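You operate a simulated robot arm through the tools that you are given. There is no shell and no other tool.

You run a simulated robot arm. Do the job below in one go: nothing can be reset, and whatever is moved stays where it is left.

Task
Put things in order on the packing bench. At the end: the green block from the packing bench stands where the yellow block stood; the yellow block from the packing bench stands where the grey bolt stood; the grey bolt from the packing bench stands where the orange t key stood; the orange t key stands on top of the beige slab; whatever was shut is shut again. Leave all else as you found it, and nothing knocked over.

It is judged by the outcome, as a careful person would: the job done as asked, and still so three seconds after it is handed in. It fails if anything else is knocked over, pushed out of place, dropped, spilled or broken.

Robot
A 6-joint arm with a two-finger gripper, fixed in place. Base frame: the origin is at the foot of the arm, x ahead of it, y to its left, z up; the work surface is at about z = 0. Lengths are in m, angles in degrees, forces in N, time in s.
With the tool pointing down near the work surface it reaches from about 0.18 to 0.48 m from the base axis. Its first joint turns from -66.0 to 66.0 degrees. Payload 1.76 kg.
Tool frame: the origin (TCP) lies between the finger pads and is the grasp point; the fingertips stand 0.029 m ahead of it; z points along the fingers, y is the line along which they close. The gripper opens to 0.082 m; its body begins 0.058 m behind the TCP.
Orientation is told as [roll, pitch, yaw] about the base's x, y, z axes, in that order, counted from this pose: with the fingers straight down and closing along the base's y, the tool's x points along the base's -x, its y along +y and its z along -z.

Tools
- The arm moves only by the tool drive_tool. Its arguments are lists of equal length, an entry for each row: "travel": the shift along the tool's x, y, z in m, a list of three; "turn": the turn, a rotation vector about the tool's x, y, z in degrees, a list of three; "gripper": the finger opening in m, from 0 to 0.082. In form: {"travel": [[tx, ty, tz], ...], "turn": [[ax, ay, az], ...], "gripper": [gripper, ...]}. A call has 1 to 20 rows; each row is the pose to reach, as a shift and turn from the pose commanded when the call began, along the tool's axes at that moment. Each row takes 0.2 s and may step no farther than 0.05 m and 8.6 degrees from the row before; otherwise, or with a gripper value out of range, the whole call is refused. Where a pose cannot be reached the arm comes as near as it can. A force on the tool above 40 N (or 10 N above the force at the start of the call, whichever is more), or a blocked arm, ends the call early, and 0.2 s more pass. Each finger travels about 0.2035 m/s and halts on what it meets, pressing with about 31 N; the grip force reading is that of the motor and also rises with nothing between the fingers. The clock runs only during rows and for 0.2 s after the last one: add rows that repeat a pose to give the fingers time. The reply holds the time, the measured pose of the TCP, the force on the tool along the base axes, the opening and the grip force, in the units named above and with some noise, with the torque about the TCP (base axes, N m) and any sound that the robot's microphone picked up, and new pictures: "views" is both (left out), scene, wrist or none.
- Cameras (640 x 400 px; columns grow to the right, rows downward): "scene" is fixed at [0.0626, 0.3348, 0.4358]; the picture's right is [-0.73, -0.68, 0.00], its down [-0.31, 0.34, -0.89] and it looks along [0.60, -0.65, -0.46] (base axes); focal length 355 px, centre (320, 200). "wrist" rides on the gripper at [0.079, 0.004, -0.089] in the tool frame; the picture's right is [-0.05, 1.00, 0.00], its down [-0.71, -0.04, -0.71] and it looks along [-0.71, -0.04, 0.71] (tool axes); focal length 256 px, centre (320, 200). There is no depth. A picture from a camera that has moved, and an enlarged one, comes with that camera's place and axes in the base frame and with its lens.
- zoom(camera, box): a new picture of the part [left, top, right, bottom] of that camera's present view, enlarged. It takes no simulated time.
- sign_off(): hands the job in; it is judged then, once.

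Nothing tells you positions but the pictures and the camera data. Unless the task says otherwise, let go and move clear before handing in.

The tools are called after "Request:" as name(argument=value, ...) on one line, values as JSON. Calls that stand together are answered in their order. drive_tool: Moves the arm, as the interface text tells. Its arguments: {"type":"object","properties":{"travel":{"type":"array","items":{"type":"array","items":{"type":"number"}}},"turn":{"type":"array","items":{"type":"array","items":{"type":"number"}}},"gripper":{"type":"array","items":{"type":"number"}},"views":{"type":"string","enum":["both","scene","wrist","none"]}},"required":["travel","turn","gripper"]} The other tools are called the same way: zoom (camera, box) takes an enlarged picture of a part of a camera's view; sign_off () hands the job in.

At the start:

```text
t: 0.0
ee_pos: [0.2681, -0.1269, 0.2993]
orientation: [-0.1, 0.0, 0.1]
force: [-0.2, 0.4, -0.1]
wrist_torque: [-0.01, -0.02, 0.0]
gripper_width: 0.0822
gripper_force: 0.0
```

scene: 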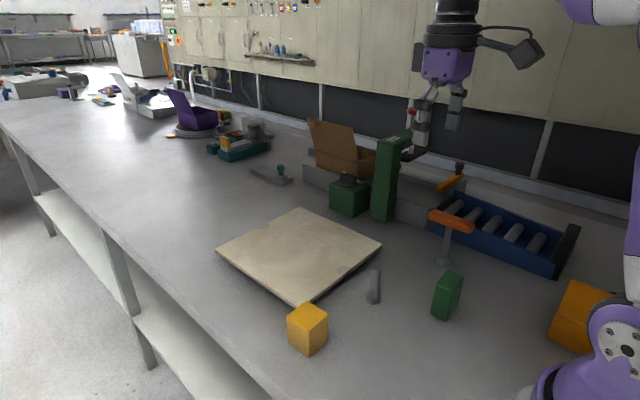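
wrist: 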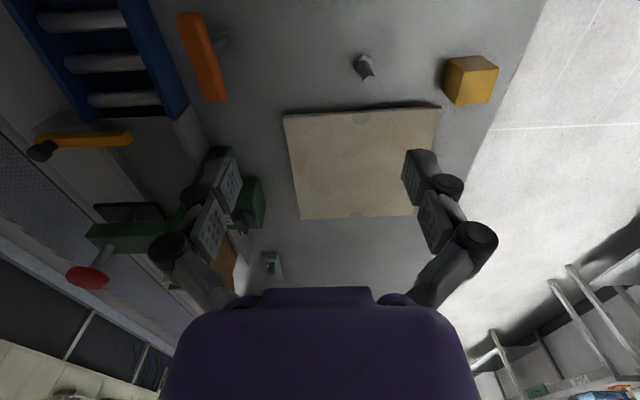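

The bench holds a yellow block, a green block, a grey bolt, an orange T key, a beige slab, and some other fixtures. I'll take enlarged pictures first to fix their positions.

Request:
zoom(camera="scene", box=[200, 190, 400, 380])

Request:
zoom(camera="scene", box=[360, 150, 620, 370])

Request:
zoom(camera="wrist", box=[150, 0, 510, 225])

Request:
zoom(camera="scene", box=[240, 80, 480, 230])

```text
2.11 times, centred on (300, 285) of scene
camera zoom: at [0.0626, 0.3348, 0.4358], right [-0.73, -0.68, 0.0], down [-0.31, 0.34, -0.89], along [0.6, -0.65, -0.46], focal length 748 px, centre (362, 21)
```

zoom: 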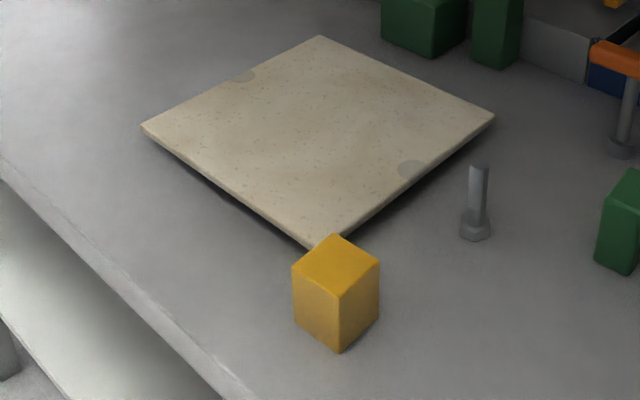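

```text
1.82 times, centred on (490, 260) of scene
camera zoom: at [0.0626, 0.3348, 0.4358], right [-0.73, -0.68, 0.0], down [-0.31, 0.34, -0.89], along [0.6, -0.65, -0.46], focal length 646 px, centre (11, 91)
```

zoom: 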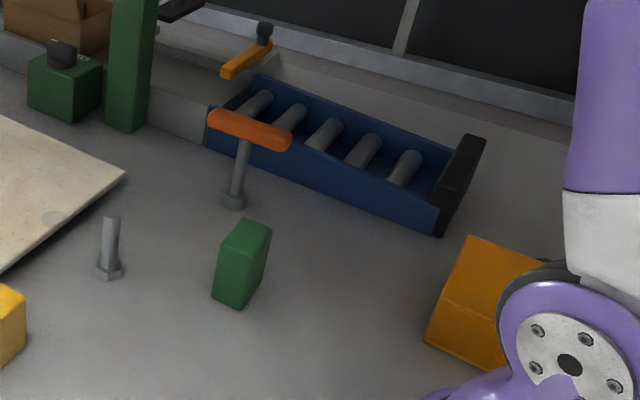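

```text
1.78 times, centred on (330, 112) of wrist
camera zoom: at [0.1888, -0.1234, 0.3882], right [0.05, 1.0, 0.0], down [0.71, -0.04, 0.71], along [0.71, -0.04, -0.71], focal length 455 px, centre (302, 356)
```

zoom: 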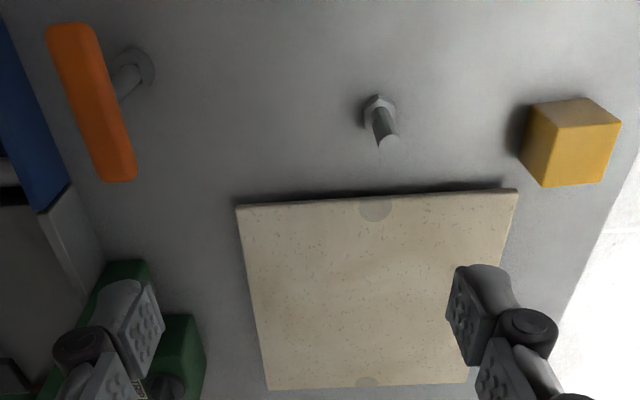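

```text
2.67 times, centred on (360, 155) of scene
camera zoom: at [0.0626, 0.3348, 0.4358], right [-0.73, -0.68, 0.0], down [-0.31, 0.34, -0.89], along [0.6, -0.65, -0.46], focal length 948 px, centre (213, 320)
```

zoom: 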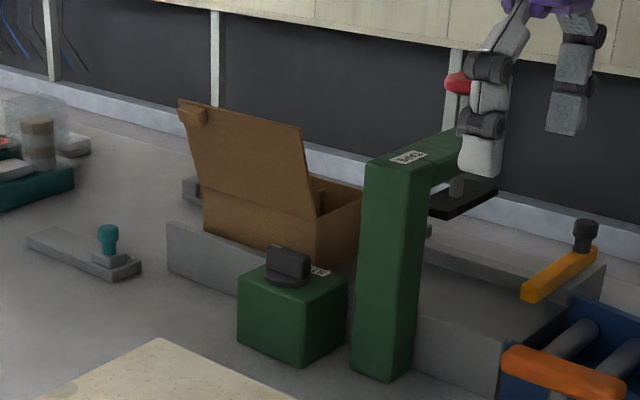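

I've worked out rough positions. Before moving anything I want a closer look at how the slab is supported and at the shapes of the objects.

Request:
zoom(camera="scene", box=[210, 200, 310, 262])

Request:
zoom(camera="scene", box=[290, 230, 390, 310])

Request:
zoom(camera="scene", box=[410, 180, 510, 330])

Request:
zoom(camera="wrist", box=[270, 30, 510, 230])

```text
6.40 times, centred on (260, 231) of scene
camera zoom: at [0.0626, 0.3348, 0.4358], right [-0.73, -0.68, 0.0], down [-0.31, 0.34, -0.89], along [0.6, -0.65, -0.46], focal length 2274 px, centre (704, 2)
```

zoom: 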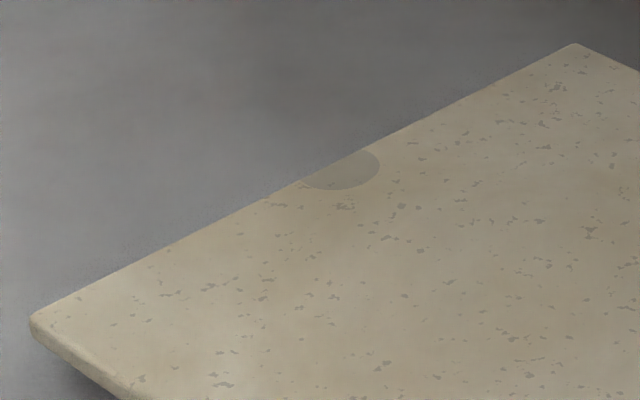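

```text
5.00 times, centred on (340, 270) of scene
camera zoom: at [0.0626, 0.3348, 0.4358], right [-0.73, -0.68, 0.0], down [-0.31, 0.34, -0.89], along [0.6, -0.65, -0.46], focal length 1777 px, centre (220, -150)
```

zoom: 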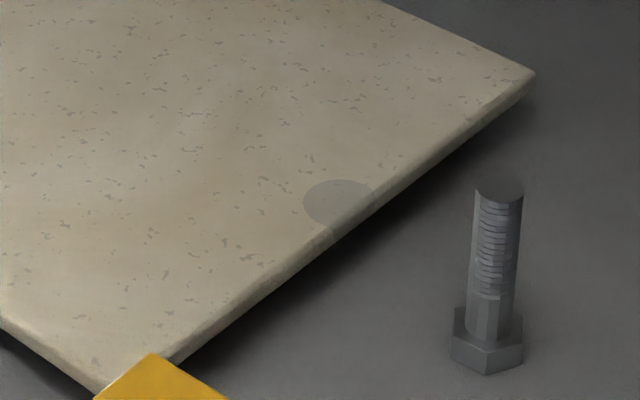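

```text
2.67 times, centred on (460, 255) of scene
camera zoom: at [0.0626, 0.3348, 0.4358], right [-0.73, -0.68, 0.0], down [-0.31, 0.34, -0.89], along [0.6, -0.65, -0.46], focal length 948 px, centre (-53, 53)
```

zoom: 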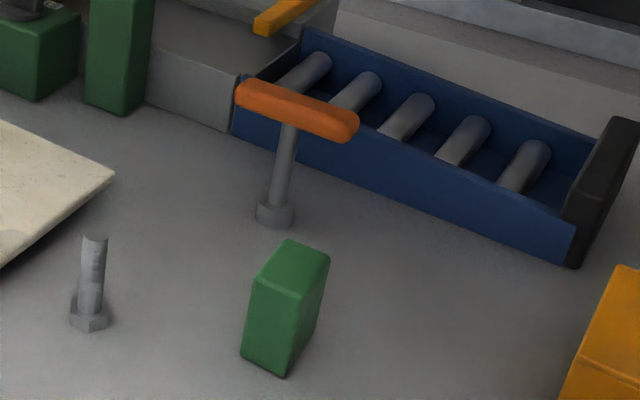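

```text
2.00 times, centred on (390, 130) of wrist
camera zoom: at [0.1888, -0.1234, 0.3882], right [0.05, 1.0, 0.0], down [0.71, -0.04, 0.71], along [0.71, -0.04, -0.71], focal length 512 px, centre (180, 340)
```

zoom: 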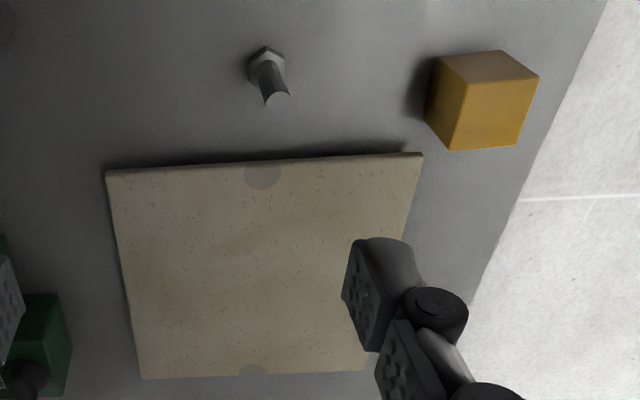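

The slab looks raised off the bench on something I can't see. Since the T key has to go on it, I'll bring the wrist camera to the free left side and look under it first.

Request:
drive_tool(travel=[[-0.009, 0.025, 0.004], [-0.018, 0.05, 0.008], [-0.028, 0.075, 0.016], [-0.037, 0.1, 0.024], [-0.047, 0.125, 0.033], [-0.056, 0.15, 0.042], [-0.065, 0.175, 0.05], [-0.075, 0.2, 0.058], [-0.084, 0.225, 0.067], [-0.093, 0.25, 0.075], [-0.103, 0.275, 0.083], [-0.112, 0.297, 0.09]], turn=[[0, 0, 7.5], [0, 0, 15], [0, 0, 22.5], [0, 0, 30], [0, 0, 37.5], [0, 0, 45], [0, 0, 52.5], [0, 0, 60], [0, 0, 67.5], [0, 0, 75], [0, 0, 82.5], [0, 0, 90]], gripper=[0.082, 0.082, 0.082, 0.082, 0.082, 0.082, 0.082, 0.082, 0.082, 0.082, 0.082, 0.082], views="both")

```text
t: 2.6
ee_pos: [0.379, 0.1682, 0.2075]
orientation: [0.0, 0.1, -90.0]
force: [-0.1, 0.0, -1.1]
wrist_torque: [0.01, 0.0, 0.02]
gripper_width: 0.082
gripper_force: 0.1
camera wrist: at [0.3846, 0.2482, 0.2965], right [1.0, -0.05, 0.0], down [-0.04, -0.71, 0.71], along [-0.04, -0.71, -0.71], focal length 256 px, centre (320, 200)
```

scene: 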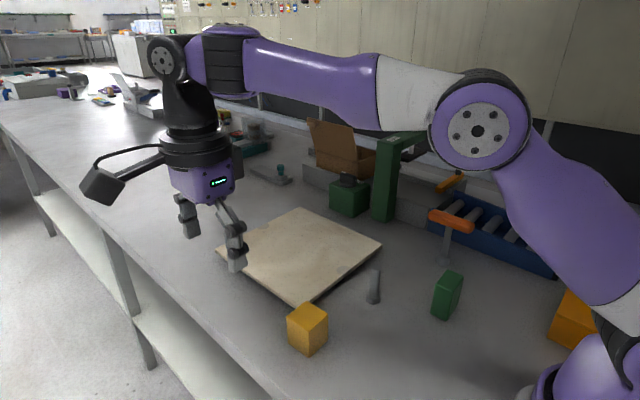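
wrist: 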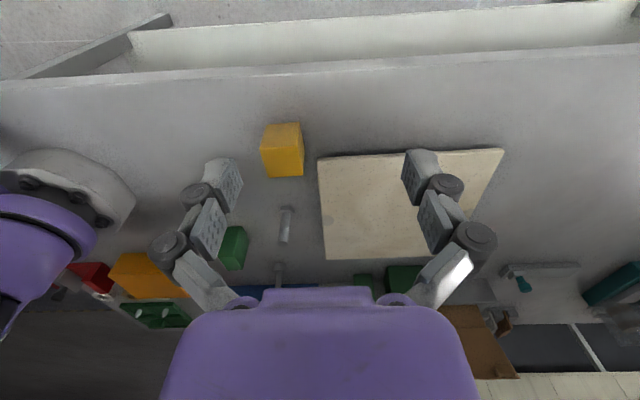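

The camera now looks in from the left. I'll tilt the hand so it looks nearly level under the slab, keeping clear of everything.

Request:
drive_tool(travel=[[0.005, 0.003, 0.01], [0.01, 0.006, 0.02], [0.015, 0.01, 0.035], [0.02, 0.014, 0.05], [0.025, 0.018, 0.065], [0.03, 0.022, 0.08], [0.035, 0.026, 0.095], [0.04, 0.03, 0.11]], turn=[[0, -7, 0], [0, -14, 0], [0, -21, 0], [0, -28, 0], [0, -35, 0], [0, -42, 0], [0, -49, 0], [0, -55, 0]], gripper=[0.082, 0.082, 0.082, 0.082, 0.082, 0.082, 0.082, 0.082], views="both")

```text
t: 4.4
ee_pos: [0.3596, 0.1694, 0.1316]
orientation: [-4.4, -25.3, -87.8]
force: [0.7, 0.2, 0.2]
wrist_torque: [-0.02, 0.0, -0.03]
gripper_width: 0.0821
gripper_force: 0.1
out of reach, approached as far as the arm can: row 3, 4, 5, 6, 7, 8
camera wrist: at [0.3662, 0.279, 0.177], right [1.0, -0.04, -0.05], down [0.03, -0.33, 0.94], along [-0.06, -0.94, -0.33], focal length 256 px, centre (320, 200)
```

scene: 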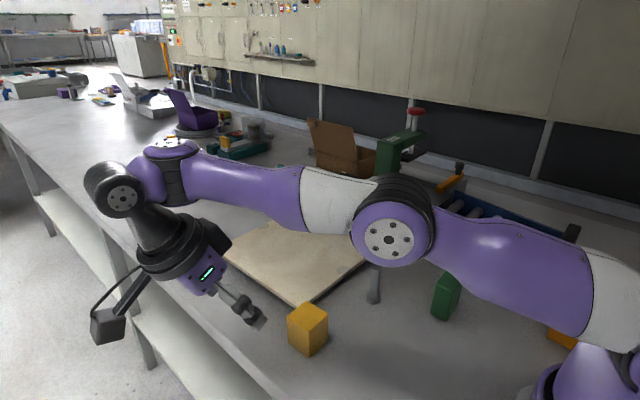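
wrist: 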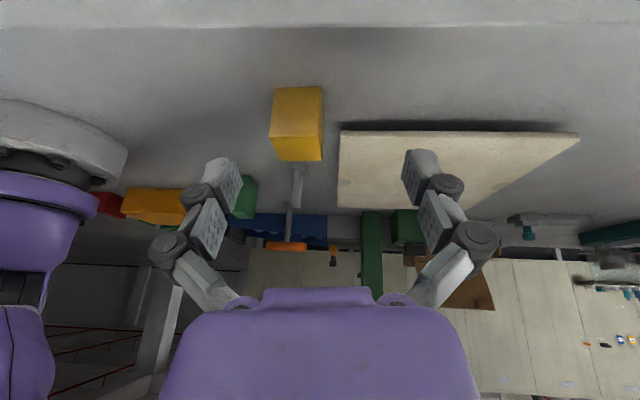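

Request:
zoom(camera="wrist", box=[250, 70, 610, 260])

Request:
zoom(camera="wrist", box=[330, 110, 460, 160])

Request:
zoom(camera="wrist", box=[440, 110, 590, 160])

```text
1.78 times, centred on (430, 165) of wrist
camera zoom: at [0.3662, 0.279, 0.177], right [1.0, -0.04, -0.05], down [0.03, -0.33, 0.94], along [-0.06, -0.94, -0.33], focal length 455 px, centre (124, 262)
```

zoom: 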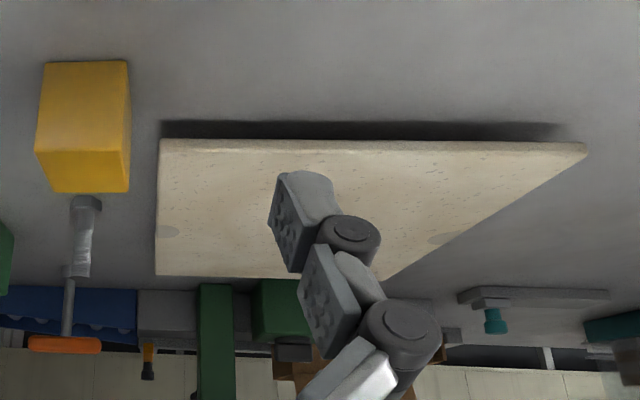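

```text
4.92 times, centred on (395, 135) of wrist
camera zoom: at [0.3662, 0.279, 0.177], right [1.0, -0.04, -0.05], down [0.03, -0.33, 0.94], along [-0.06, -0.94, -0.33], focal length 1260 px, centre (-49, 520)
```

zoom: 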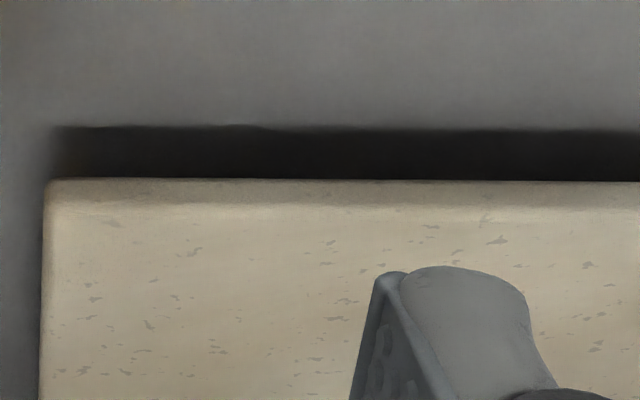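

```text
4.27 times, centred on (515, 135) of wrist
camera zoom: at [0.3662, 0.279, 0.177], right [1.0, -0.04, -0.05], down [0.03, -0.33, 0.94], along [-0.06, -0.94, -0.33], focal length 1092 px, centre (-512, 477)
```

zoom: 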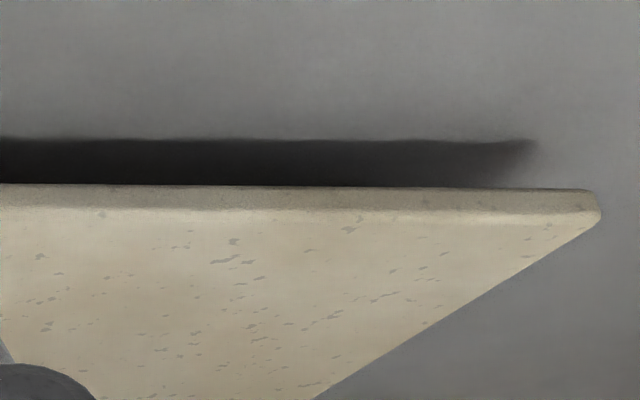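

There is a clear gap under the slab, so it stands on hidden supports. The arm can't tilt further from this side, so I'll go back up and level out, then try from the base side.

Request:
drive_tool(travel=[[-0.01, 0, -0.022], [-0.02, 0, -0.045], [-0.03, 0, -0.068], [-0.043, 0, -0.09]], turn=[[0, 6.3, 0], [0, 12.6, 0], [0, 19, 0], [0, 25.3, 0]], gripper=[0.06, 0.04, 0.02, 0.0], views="none")

```text
t: 5.4
ee_pos: [0.3637, 0.1704, 0.2269]
orientation: [-3.9, -0.1, -89.7]
force: [-0.3, 0.0, -0.2]
wrist_torque: [0.03, 0.01, -0.01]
gripper_width: 0.0
gripper_force: 28.7
```

Request:
drive_tool(travel=[[0, 0, 0]], turn=[[-3.9, 0, 0]], gripper=[0.0], views="none")

```text
t: 5.8
ee_pos: [0.3633, 0.1696, 0.2269]
orientation: [0.0, -0.2, -89.6]
force: [0.9, 0.0, 0.4]
wrist_torque: [0.01, 0.04, -0.03]
gripper_width: 0.0
gripper_force: 29.0
```

Request:
drive_tool(travel=[[-0.016, -0.005, 0.002], [-0.032, -0.01, 0.004], [-0.048, -0.016, 0.006], [-0.063, -0.021, 0.009], [-0.079, -0.026, 0.011], [-0.095, -0.032, 0.013], [-0.111, -0.037, 0.016], [-0.127, -0.042, 0.018], [-0.143, -0.047, 0.02], [-0.158, -0.053, 0.022], [-0.174, -0.058, 0.025], [-0.19, -0.063, 0.027]], turn=[[0, 0, -7.5], [0, 0, -15], [0, 0, -22.5], [0, 0, -30], [0, 0, -37.5], [0, 0, -45], [0, 0, -52.5], [0, 0, -60], [0, 0, -67.5], [0, 0, -75], [0, 0, -82.5], [0, 0, -89.6]], gripper=[0, 0, 0, 0, 0, 0, 0, 0, 0, 0, 0, 0], views="both")

```text
t: 8.4
ee_pos: [0.301, -0.0183, 0.1969]
orientation: [-0.1, 0.1, 0.1]
force: [0.1, -0.2, -1.0]
wrist_torque: [0.01, 0.01, 0.02]
gripper_width: 0.0
gripper_force: 28.9
camera wrist: at [0.2216, -0.0148, 0.2864], right [0.05, 1.0, 0.0], down [0.71, -0.04, 0.71], along [0.71, -0.04, -0.71], focal length 256 px, centre (320, 200)
```

scene: 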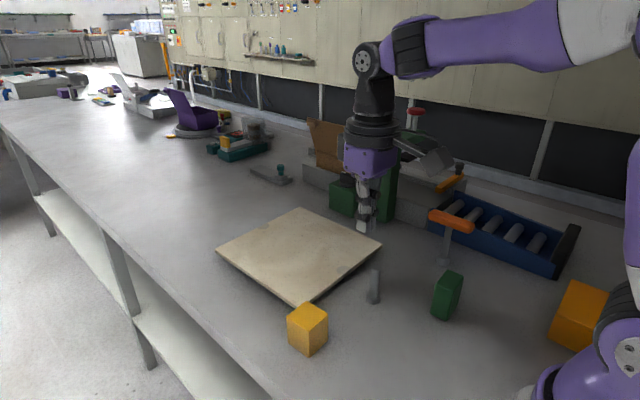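
wrist: 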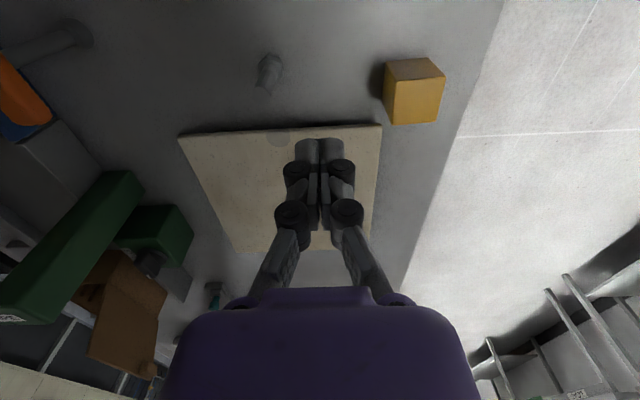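

Now I'll tilt the hand forward from the base side and see whether the arm can reach that pose.

Request:
drive_tool(travel=[[0, 0, 0], [0, 0, 0], [0, 0, 0], [0, 0, 0], [0, 0, 0], [0, 0, 0], [0, 0, 0]], turn=[[0, -8, 0], [0, -16, 0], [0, -24, 0], [0, -32, 0], [0, -40, 0], [0, -48, 0], [0, -56, 0]], gripper=[0, 0, 0, 0, 0, 0, 0], views="both")

```text
t: 10.0
ee_pos: [0.3114, -0.0207, 0.2051]
orientation: [-0.2, -56.0, 0.1]
force: [0.0, 0.2, 0.2]
wrist_torque: [0.0, -0.02, -0.03]
gripper_width: 0.0001
gripper_force: 28.7
out of reach, approached as far as the arm can: row 7
camera wrist: at [0.1933, -0.016, 0.1897], right [0.03, 1.0, 0.04], down [-0.19, -0.04, 0.98], along [0.98, -0.04, 0.19], focal length 256 px, centre (320, 200)
```

scene: 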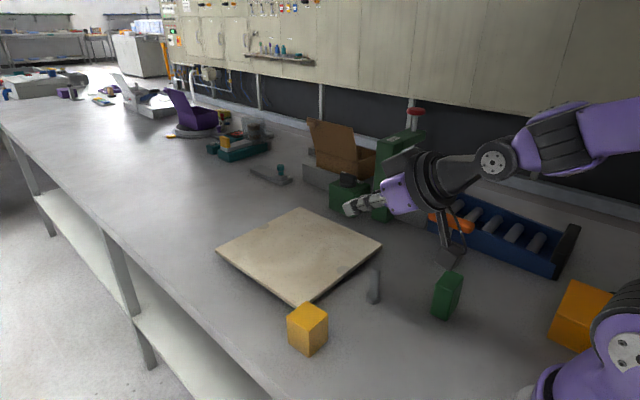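
wrist: 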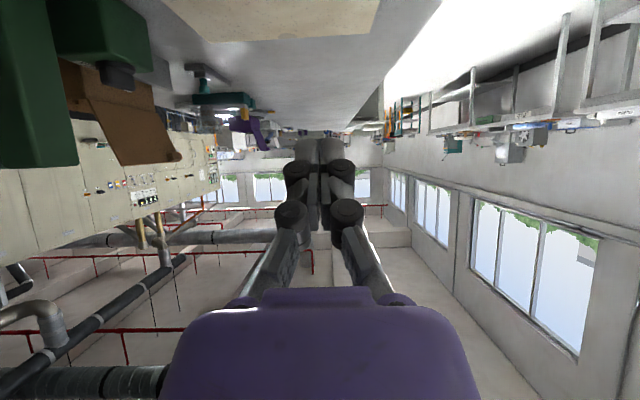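

That pose works. I'll lower the hand through the free gap between the bolt and the yellow block to look under the slab.

Request:
drive_tool(travel=[[0.018, 0.002, 0.018], [0.036, 0.004, 0.036], [0.054, 0.006, 0.054], [0.072, 0.008, 0.0725]], turn=[[0, 0, 0], [0, 0, 0], [0, 0, 0], [0, 0, 0]], gripper=[0, 0, 0, 0], views="both")

```text
t: 11.0
ee_pos: [0.3469, -0.0119, 0.1038]
orientation: [-0.2, -55.9, 0.1]
force: [0.0, 0.4, -1.5]
wrist_torque: [0.01, 0.02, -0.01]
gripper_width: 0.0
gripper_force: 28.4
out of reach, approached as far as the arm can: row 1, 2, 3, 4
camera wrist: at [0.2284, -0.008, 0.0879], right [0.03, 1.0, 0.04], down [-0.19, -0.04, 0.98], along [0.98, -0.04, 0.19], focal length 256 px, centre (320, 200)
```

scene: 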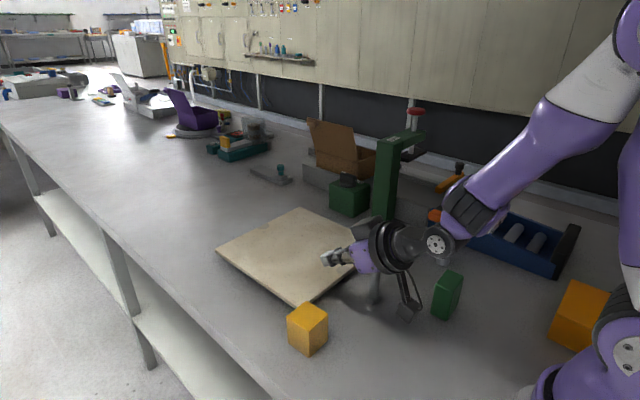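
wrist: 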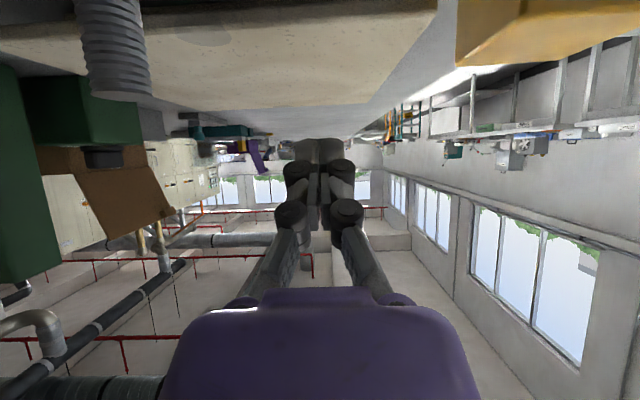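

Request:
drive_tool(travel=[[0.015, 0, 0], [0.03, 0, 0], [0.045, 0.001, 0.001], [0.0585, 0.002, 0.001]], turn=[[0, 4, 0], [0, 8, 0], [0, 8, 0], [0, 8, 0]], gripper=[0, 0, 0, 0], views="both")

```text
t: 12.0
ee_pos: [0.3294, -0.0128, 0.0544]
orientation: [-0.2, -47.9, 0.2]
force: [0.8, -0.1, 0.2]
wrist_torque: [-0.02, 0.0, -0.03]
gripper_width: 0.0001
gripper_force: 28.7
out of reach, approached as far as the arm can: row 3, 4
camera wrist: at [0.2091, -0.0087, 0.0551], right [0.04, 1.0, 0.04], down [-0.05, -0.04, 1.0], along [1.0, -0.04, 0.05], focal length 256 px, centre (320, 200)
```

scene: 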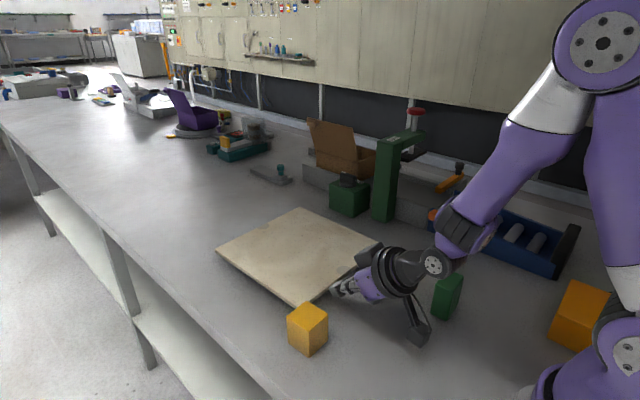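
wrist: 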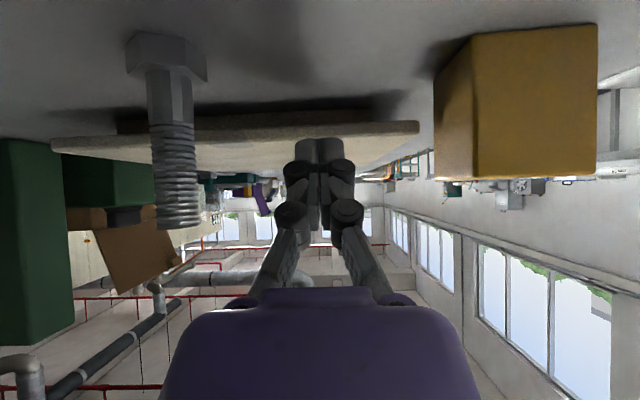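

Request:
zoom(camera="wrist", box=[40, 80, 240, 180])

Request:
zoom(camera="wrist", box=[190, 80, 430, 180])

Request:
zoom(camera="wrist", box=[80, 10, 250, 250])

```text
3.20 times, centred on (140, 130) of wrist
camera zoom: at [0.2091, -0.0087, 0.0551], right [0.04, 1.0, 0.04], down [-0.05, -0.04, 1.0], along [1.0, -0.04, 0.05], focal length 819 px, centre (896, 424)
```

zoom: 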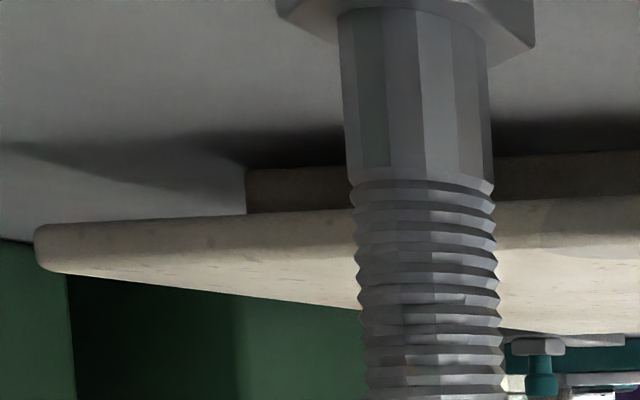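

```text
2.67 times, centred on (310, 130) of wrist
camera zoom: at [0.2091, -0.0087, 0.0551], right [0.04, 1.0, 0.04], down [-0.05, -0.04, 1.0], along [1.0, -0.04, 0.05], focal length 683 px, centre (347, 387)
```

zoom: 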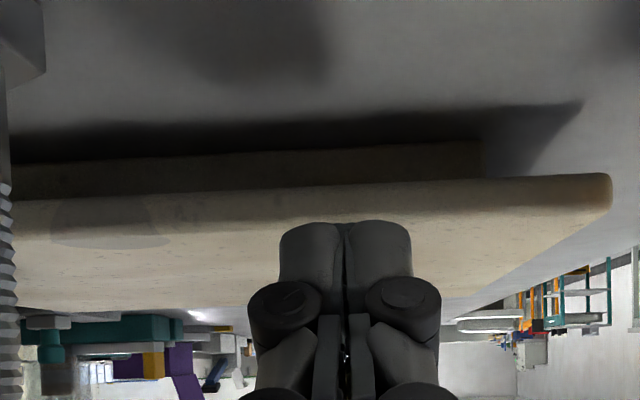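

```text
1.67 times, centred on (165, 130) of wrist
camera zoom: at [0.2091, -0.0087, 0.0551], right [0.04, 1.0, 0.04], down [-0.05, -0.04, 1.0], along [1.0, -0.04, 0.05], focal length 427 px, centre (578, 317)
```

zoom: 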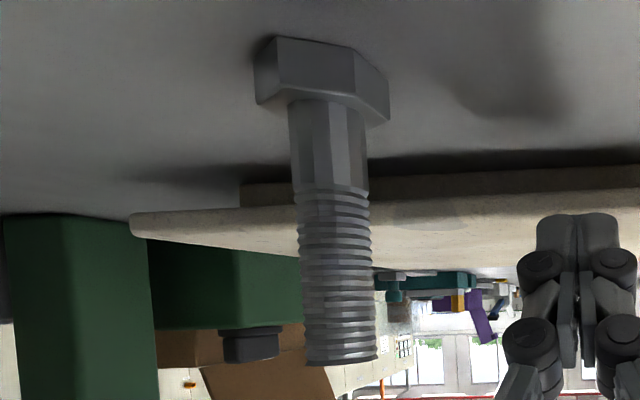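

The slab sits on a solid plinth nearly as wide as itself, inset about 2–3 cm, with its top at about z = 0.024. It should be stable as long as the key goes well inside its edges. I'll rise, level out, and look at the T key.

Request:
drive_tool(travel=[[-0.03, 0, -0.027], [-0.06, 0, -0.054], [-0.09, 0, -0.081], [-0.12, 0, -0.105], [-0.13, 0, -0.12], [-0.13, 0, -0.12], [-0.13, 0, -0.12], [-0.13, 0, -0.12], [-0.13, 0, -0.12], [-0.13, 0, -0.12]], turn=[[0, 0, 0], [0, 0, 0], [0, 0, 0], [0, 0, 0], [0, 8, 0], [0, 16, 0], [0, 24, 0], [0, 32, 0], [0, 40, 0], [0, 47.9, 0]], gripper=[0, 0, 0, 0, 0, 0, 0, 0, 0, 0], views="none")

```text
t: 14.2
ee_pos: [0.3294, -0.0131, 0.2329]
orientation: [-0.1, 0.1, -0.1]
force: [-0.1, 0.6, -0.2]
wrist_torque: [-0.01, -0.01, 0.0]
gripper_width: 0.0
gripper_force: 28.9
```

Request:
drive_tool(travel=[[0.018, -0.038, -0.003], [0.037, -0.076, -0.006], [0.055, -0.114, -0.009], [0.073, -0.151, -0.012], [0.092, -0.189, -0.015], [0.11, -0.227, -0.017]], turn=[[0, 0, 0], [0, 0, 0], [0, 0, 0], [0, 0, 0], [0, 0, 0], [0, 0, 0]], gripper=[0, 0, 0, 0, 0.04, 0.082], views="both")

```text
t: 15.6
ee_pos: [0.2186, -0.2405, 0.2504]
orientation: [-0.2, 0.0, 0.0]
force: [-0.4, -0.2, 0.6]
wrist_torque: [-0.01, 0.0, 0.0]
gripper_width: 0.0816
gripper_force: 0.0
camera wrist: at [0.1404, -0.2363, 0.3392], right [0.05, 1.0, 0.0], down [0.71, -0.04, 0.71], along [0.71, -0.04, -0.71], focal length 256 px, centre (320, 200)
```

scene: 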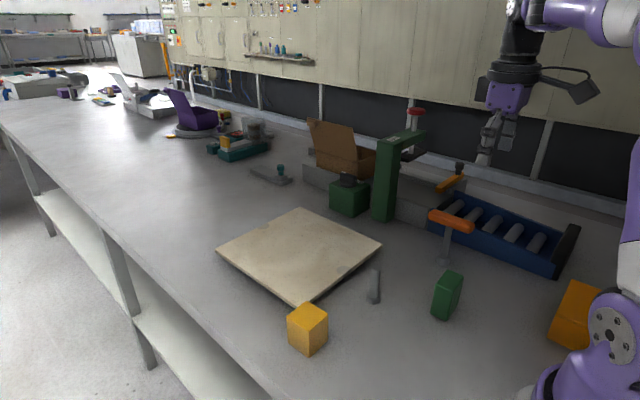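
wrist: 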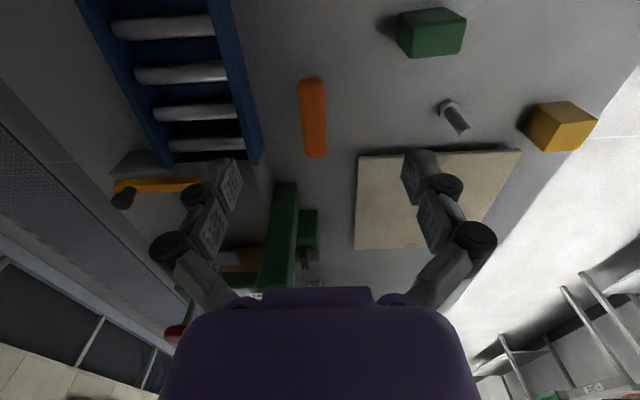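

Request:
zoom(camera="wrist", box=[220, 50, 400, 180])

Request:
zoom(camera="wrist", box=[370, 0, 620, 170])

Request:
zoom(camera="wrist", box=[60, 0, 360, 340])

Request:
zoom(camera="scene", box=[410, 190, 500, 280])

```text
3.08 times, centred on (310, 115) of wrist
camera zoom: at [0.1404, -0.2363, 0.3392], right [0.05, 1.0, 0.0], down [0.71, -0.04, 0.71], along [0.71, -0.04, -0.71], focal length 788 px, centre (351, 462)
```

zoom: 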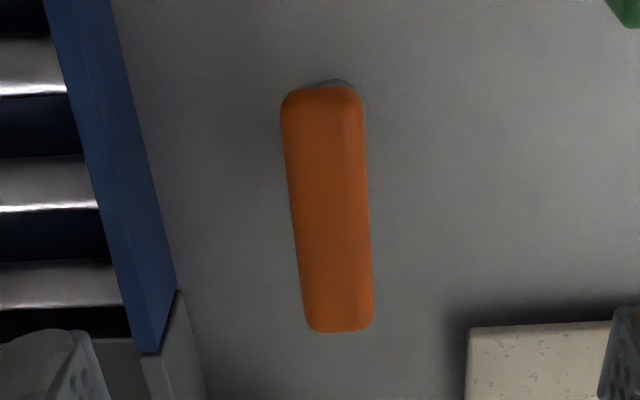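

```text
2.35 times, centred on (495, 85) of wrist
camera zoom: at [0.1404, -0.2363, 0.3392], right [0.05, 1.0, 0.0], down [0.71, -0.04, 0.71], along [0.71, -0.04, -0.71], focal length 602 px, centre (-92, 471)
```

zoom: 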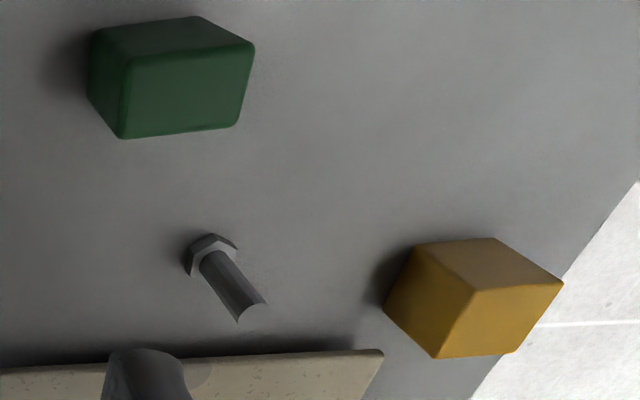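

```text
1.18 times, centred on (210, 170) of wrist
camera zoom: at [0.1404, -0.2363, 0.3392], right [0.05, 1.0, 0.0], down [0.71, -0.04, 0.71], along [0.71, -0.04, -0.71], focal length 301 px, centre (449, 235)
```

zoom: 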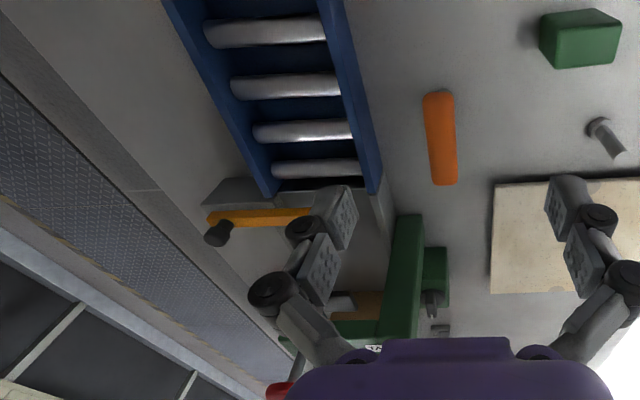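

```text
4.44 times, centred on (455, 235) of scene
camera zoom: at [0.0625, 0.3349, 0.4358], right [-0.73, -0.68, 0.0], down [-0.31, 0.34, -0.89], along [0.6, -0.65, -0.46], focal length 1579 px, centre (-280, 44)
```

zoom: 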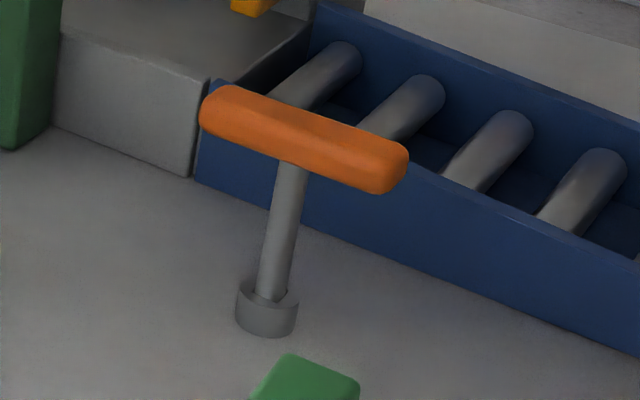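

The T key stands at about (0.270, -0.250), with its handle lying along x and centred at z ≈ 0.095. I'll hover above it and check alignment before grasping.

Request:
drive_tool(travel=[[-0.026, -0.005, 0], [-0.0514, -0.0095, 0], [-0.0514, -0.0095, 0.04], [-0.0514, -0.0095, 0.08], [-0.0514, -0.0095, 0.105]], turn=[[0, 0, 0], [0, 0, 0], [0, 0, 0], [0, 0, 0], [0, 0, 0]], gripper=[0.07, 0.06, 0.06, 0.06, 0.06], views="both")

```text
t: 16.8
ee_pos: [0.2678, -0.247, 0.1458]
orientation: [-0.1, -0.1, -0.1]
force: [0.1, 0.8, -0.2]
wrist_torque: [0.0, 0.0, 0.0]
gripper_width: 0.0603
gripper_force: 0.0
camera wrist: at [0.189, -0.2431, 0.2341], right [0.05, 1.0, 0.0], down [0.71, -0.04, 0.71], along [0.71, -0.04, -0.71], focal length 256 px, centre (320, 200)
```

scene: 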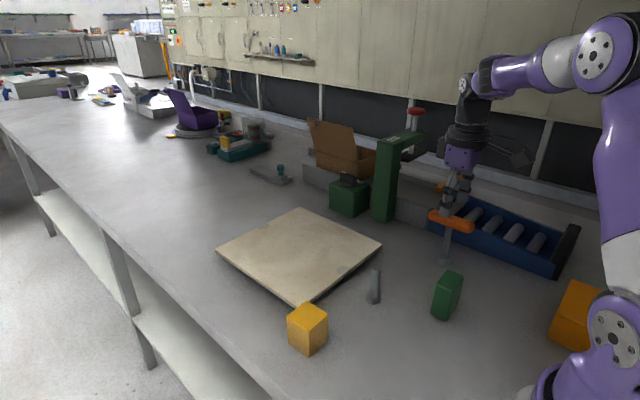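
wrist: 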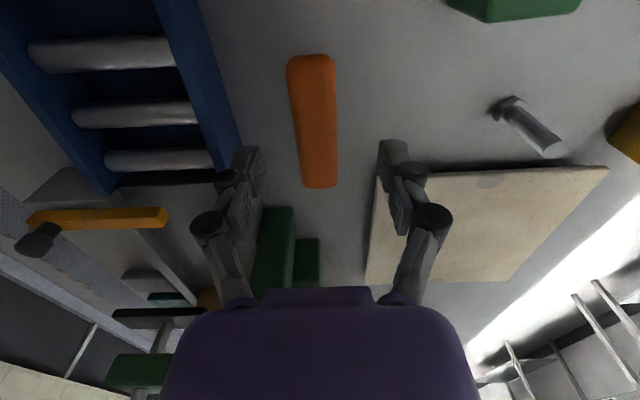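

Alignment looks good. I'll descend to the handle and close the fingers.

Request:
drive_tool(travel=[[0, -0.001, 0.02], [0, -0.001, 0.04], [0, -0.001, 0.05], [0, -0.001, 0.05], [0, -0.001, 0.05], [0, -0.001, 0.05], [0, -0.001, 0.05]], turn=[[0, 0, 0], [0, 0, 0], [0, 0, 0], [0, 0, 0], [0, 0, 0], [0, 0, 0], [0, 0, 0]], gripper=[0.06, 0.06, 0.06, 0.045, 0.03, 0.015, 0.01], views="both")

```text
t: 18.4
ee_pos: [0.2662, -0.2489, 0.0947]
orientation: [-0.1, 0.0, 0.0]
force: [0.4, -0.6, -0.1]
wrist_torque: [-0.01, 0.0, 0.0]
gripper_width: 0.0243
gripper_force: 30.6
camera wrist: at [0.188, -0.2441, 0.1843], right [0.05, 1.0, 0.0], down [0.71, -0.04, 0.71], along [0.71, -0.04, -0.71], focal length 256 px, centre (320, 200)
```

scene: 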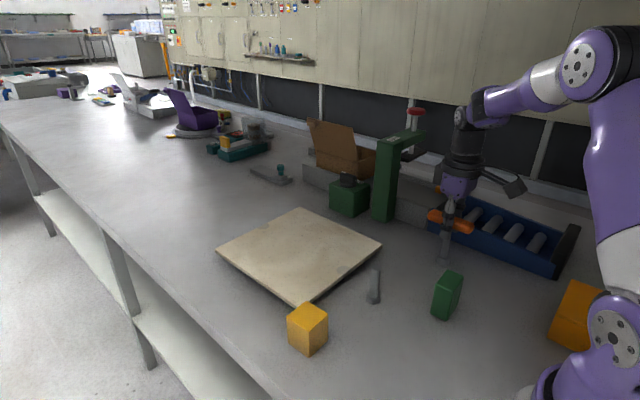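
wrist: 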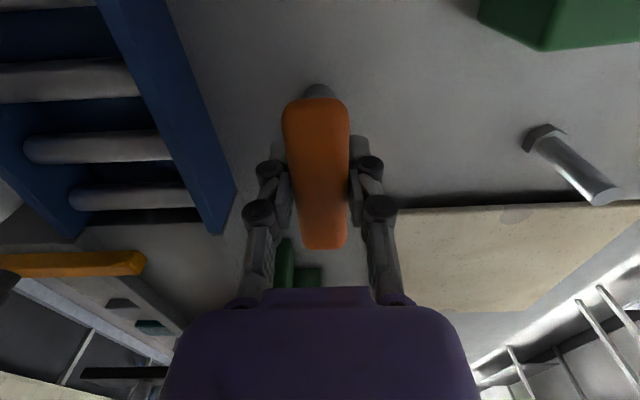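

The handle is held with the fingers 24 mm apart. I'll lift it slowly and check how it hangs.

Request:
drive_tool(travel=[[0, 0, -0.01], [0, 0, -0.03], [0, 0, -0.06], [0, 0, -0.09], [0, 0, -0.11]], turn=[[0, 0, 0], [0, 0, 0], [0, 0, 0], [0, 0, 0], [0, 0, 0]], gripper=[0.01, 0.01, 0.01, 0.01, 0.01], views="both")

```text
t: 19.6
ee_pos: [0.2689, -0.2512, 0.2068]
orientation: [-0.1, 0.0, -0.1]
force: [0.4, 0.2, -0.8]
wrist_torque: [0.03, 0.0, -0.03]
gripper_width: 0.0242
gripper_force: 30.6
camera wrist: at [0.1899, -0.2464, 0.2958], right [0.05, 1.0, 0.0], down [0.71, -0.04, 0.71], along [0.71, -0.04, -0.71], focal length 256 px, centre (320, 200)
```

scene: 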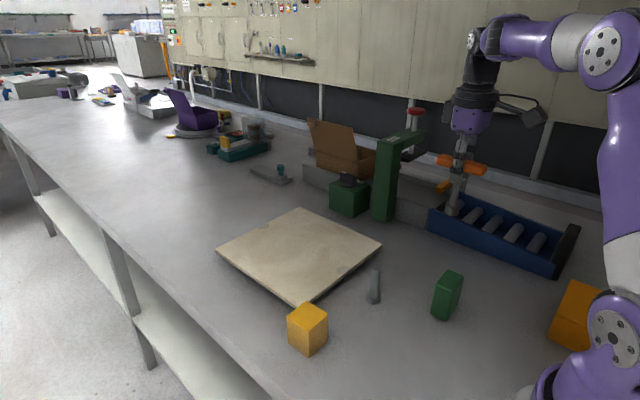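
wrist: 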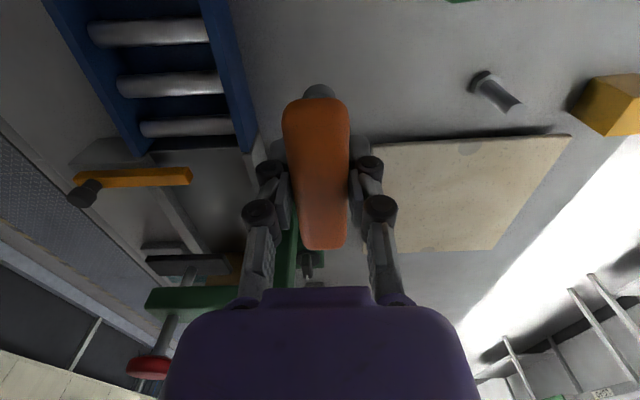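

The T key hangs straight. I'll carry it at height over to the near-middle part of the slab.

Request:
drive_tool(travel=[[-0.015, 0.018, 0], [-0.036, 0.04, 0], [-0.06, 0.065, 0], [-0.085, 0.09, 0], [-0.11, 0.115, 0], [-0.135, 0.14, 0], [-0.155, 0.16, 0], [-0.172, 0.177, 0], [-0.172, 0.177, 0]], turn=[[0, 0, 0], [0, 0, 0], [0, 0, 0], [0, 0, 0], [0, 0, 0], [0, 0, 0], [0, 0, 0], [0, 0, 0], [0, 0, 0]], gripper=[0.01, 0.01, 0.01, 0.01, 0.01, 0.01, 0.01, 0.01, 0.01], views="both")

```text
t: 21.6
ee_pos: [0.4368, -0.0709, 0.2021]
orientation: [-0.1, 0.1, -0.1]
force: [0.3, 0.4, -1.2]
wrist_torque: [0.01, -0.02, 0.03]
gripper_width: 0.0242
gripper_force: 30.5
out of reach, approached as far as the arm can: row 8, 9
camera wrist: at [0.3581, -0.0674, 0.291], right [0.05, 1.0, 0.0], down [0.71, -0.04, 0.71], along [0.71, -0.04, -0.71], focal length 256 px, centre (320, 200)
```

scene: 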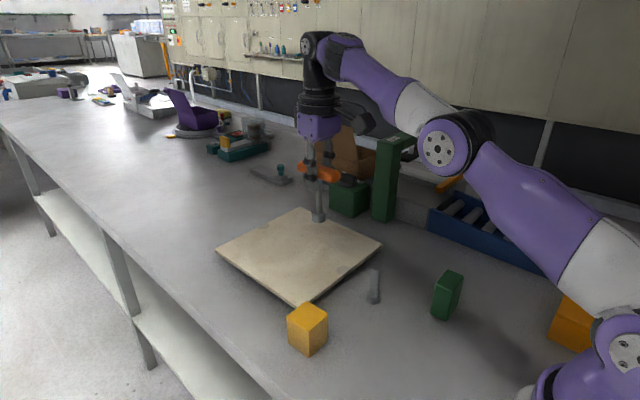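
wrist: 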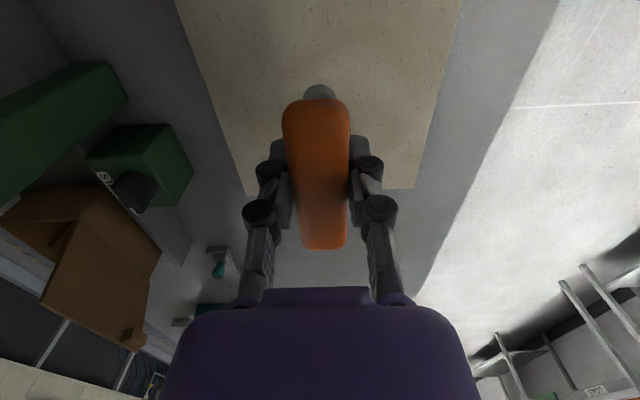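

Request:
drive_tool(travel=[[0.005, 0, 0.03], [0.007, 0, 0.055], [0.007, 0, 0.07]], turn=[[0, 0, 0], [0, 0, 0], [0, 0, 0]], gripper=[0.01, 0.01, 0.01], views="scene")

Request:
zoom(camera="scene", box=[270, 140, 390, 260])

```text
t: 22.4
ee_pos: [0.4307, -0.0731, 0.1312]
orientation: [-0.1, -0.1, 0.0]
force: [0.0, 0.7, -0.8]
wrist_torque: [0.0, 0.0, 0.03]
gripper_width: 0.0239
gripper_force: 31.5
```

scene: 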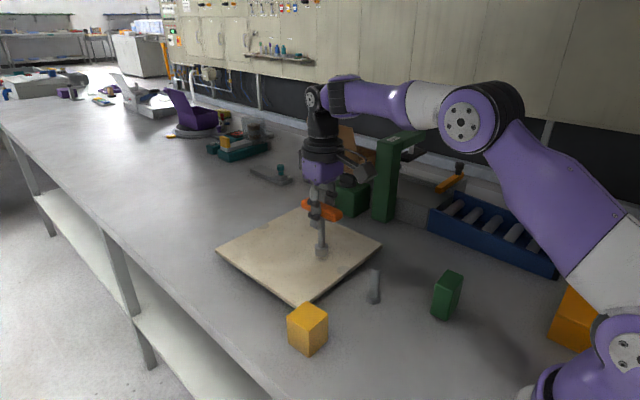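

```text
3.33 times, centred on (330, 200) of scene
camera zoom: at [0.0625, 0.3348, 0.4358], right [-0.73, -0.68, 0.0], down [-0.31, 0.34, -0.89], along [0.6, -0.65, -0.46], focal length 1184 px, centre (287, 200)
```

zoom: 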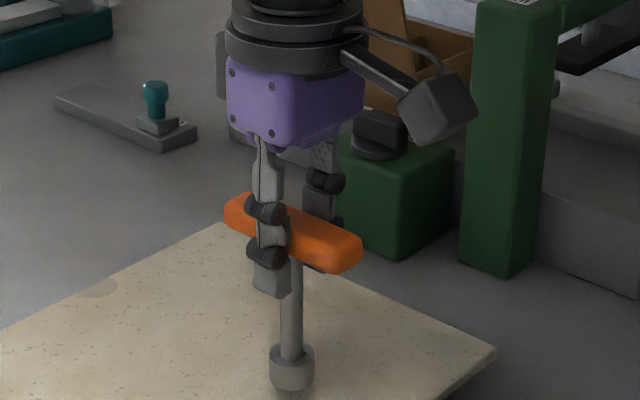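

Request:
drive_tool(travel=[[0, 0, 0.003], [0, 0, 0.006], [0, 0, 0.008]], turn=[[0, 0, 0], [0, 0, 0], [0, 0, 0]], gripper=[0.01, 0.01, 0.01], views="none")

Request:
zoom(camera="scene", box=[290, 210, 350, 270])

```text
t: 23.2
ee_pos: [0.429, -0.0728, 0.124]
orientation: [-0.1, 0.0, -0.1]
force: [0.0, 0.1, -1.5]
wrist_torque: [-0.04, 0.0, 0.01]
gripper_width: 0.024
gripper_force: 31.2
```

```text
6.67 times, centred on (320, 240) of scene
camera zoom: at [0.0626, 0.3348, 0.4358], right [-0.73, -0.68, 0.0], down [-0.31, 0.34, -0.89], along [0.6, -0.65, -0.46], focal length 2369 px, centre (320, -67)
```

zoom: 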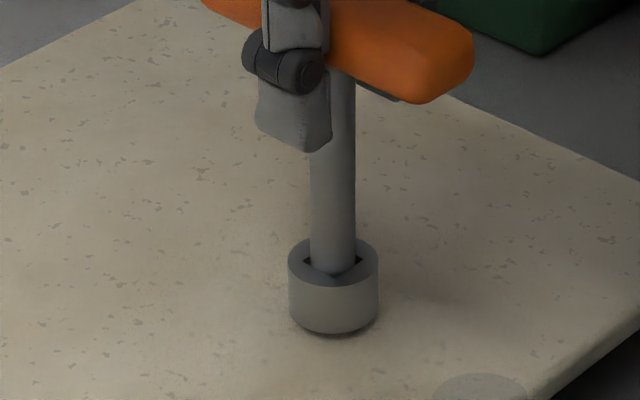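

Request:
drive_tool(travel=[[0, 0, 0.0015], [0, 0, 0.003]], turn=[[0, 0, 0], [0, 0, 0]], gripper=[0.01, 0.01], views="none")

Request:
zoom(camera="scene", box=[290, 210, 350, 270])

```text
t: 23.8
ee_pos: [0.4294, -0.0725, 0.1211]
orientation: [-0.1, -0.1, -0.2]
force: [-0.5, -1.0, 2.1]
wrist_torque: [-0.05, 0.04, -0.01]
gripper_width: 0.0237
gripper_force: 30.8
```

```text
6.67 times, centred on (320, 240) of scene
camera zoom: at [0.0625, 0.3348, 0.4358], right [-0.73, -0.68, 0.0], down [-0.31, 0.34, -0.89], along [0.6, -0.65, -0.46], focal length 2369 px, centre (320, -67)
```

zoom: 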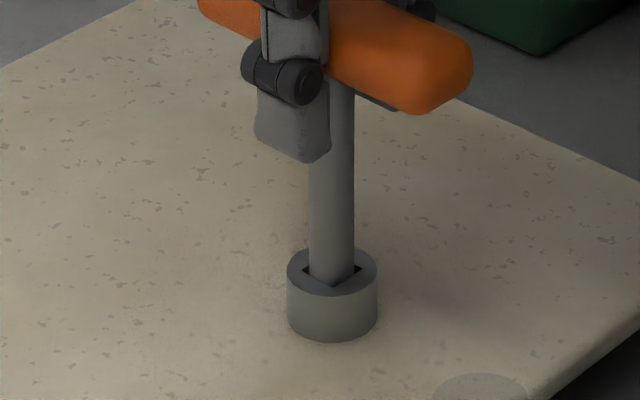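

The force turned positive, so the foot is on the slab. I'll open the fingers slowly, pause, then back straight up.

Request:
drive_tool(travel=[[0, 0, 0.0005], [0, 0, 0.0005], [0, 0, 0.0005], [0, 0, 0.0005], [0, 0, 0.0005]], turn=[[0, 0, 0], [0, 0, 0], [0, 0, 0], [0, 0, 0], [0, 0, 0]], gripper=[0.024, 0.03, 0.04, 0.055, 0.06], views="both")

Request:
zoom(camera="scene", box=[270, 170, 370, 270])

```text
t: 25.0
ee_pos: [0.4293, -0.0713, 0.1186]
orientation: [-0.1, 0.0, 0.0]
force: [-0.1, -0.3, 0.6]
wrist_torque: [0.01, -0.01, 0.02]
gripper_width: 0.0599
gripper_force: 0.0
camera wrist: at [0.3506, -0.0676, 0.2092], right [0.05, 1.0, 0.0], down [0.71, -0.04, 0.71], along [0.71, -0.04, -0.71], focal length 256 px, centre (320, 200)
```

scene: 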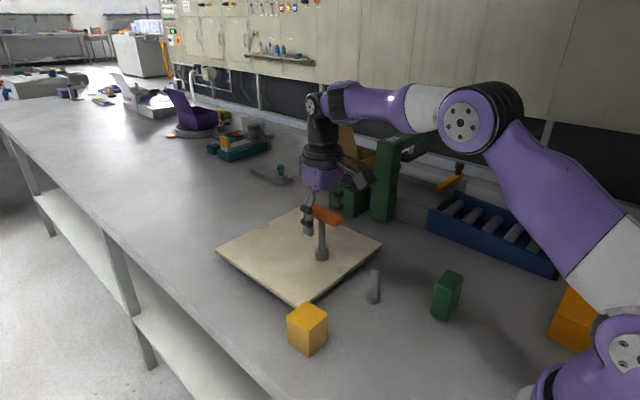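
wrist: 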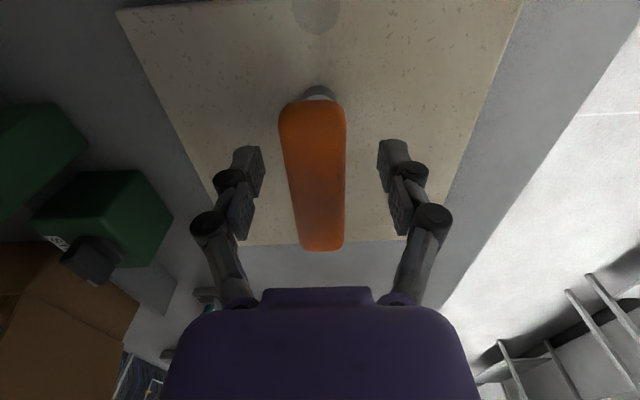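

```text
4.00 times, centred on (320, 220) of scene
camera zoom: at [0.0626, 0.3348, 0.4358], right [-0.73, -0.68, 0.0], down [-0.31, 0.34, -0.89], along [0.6, -0.65, -0.46], focal length 1421 px, centre (320, 120)
```

zoom: 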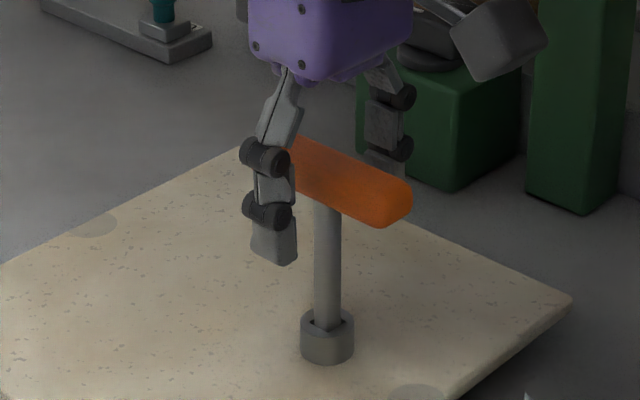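

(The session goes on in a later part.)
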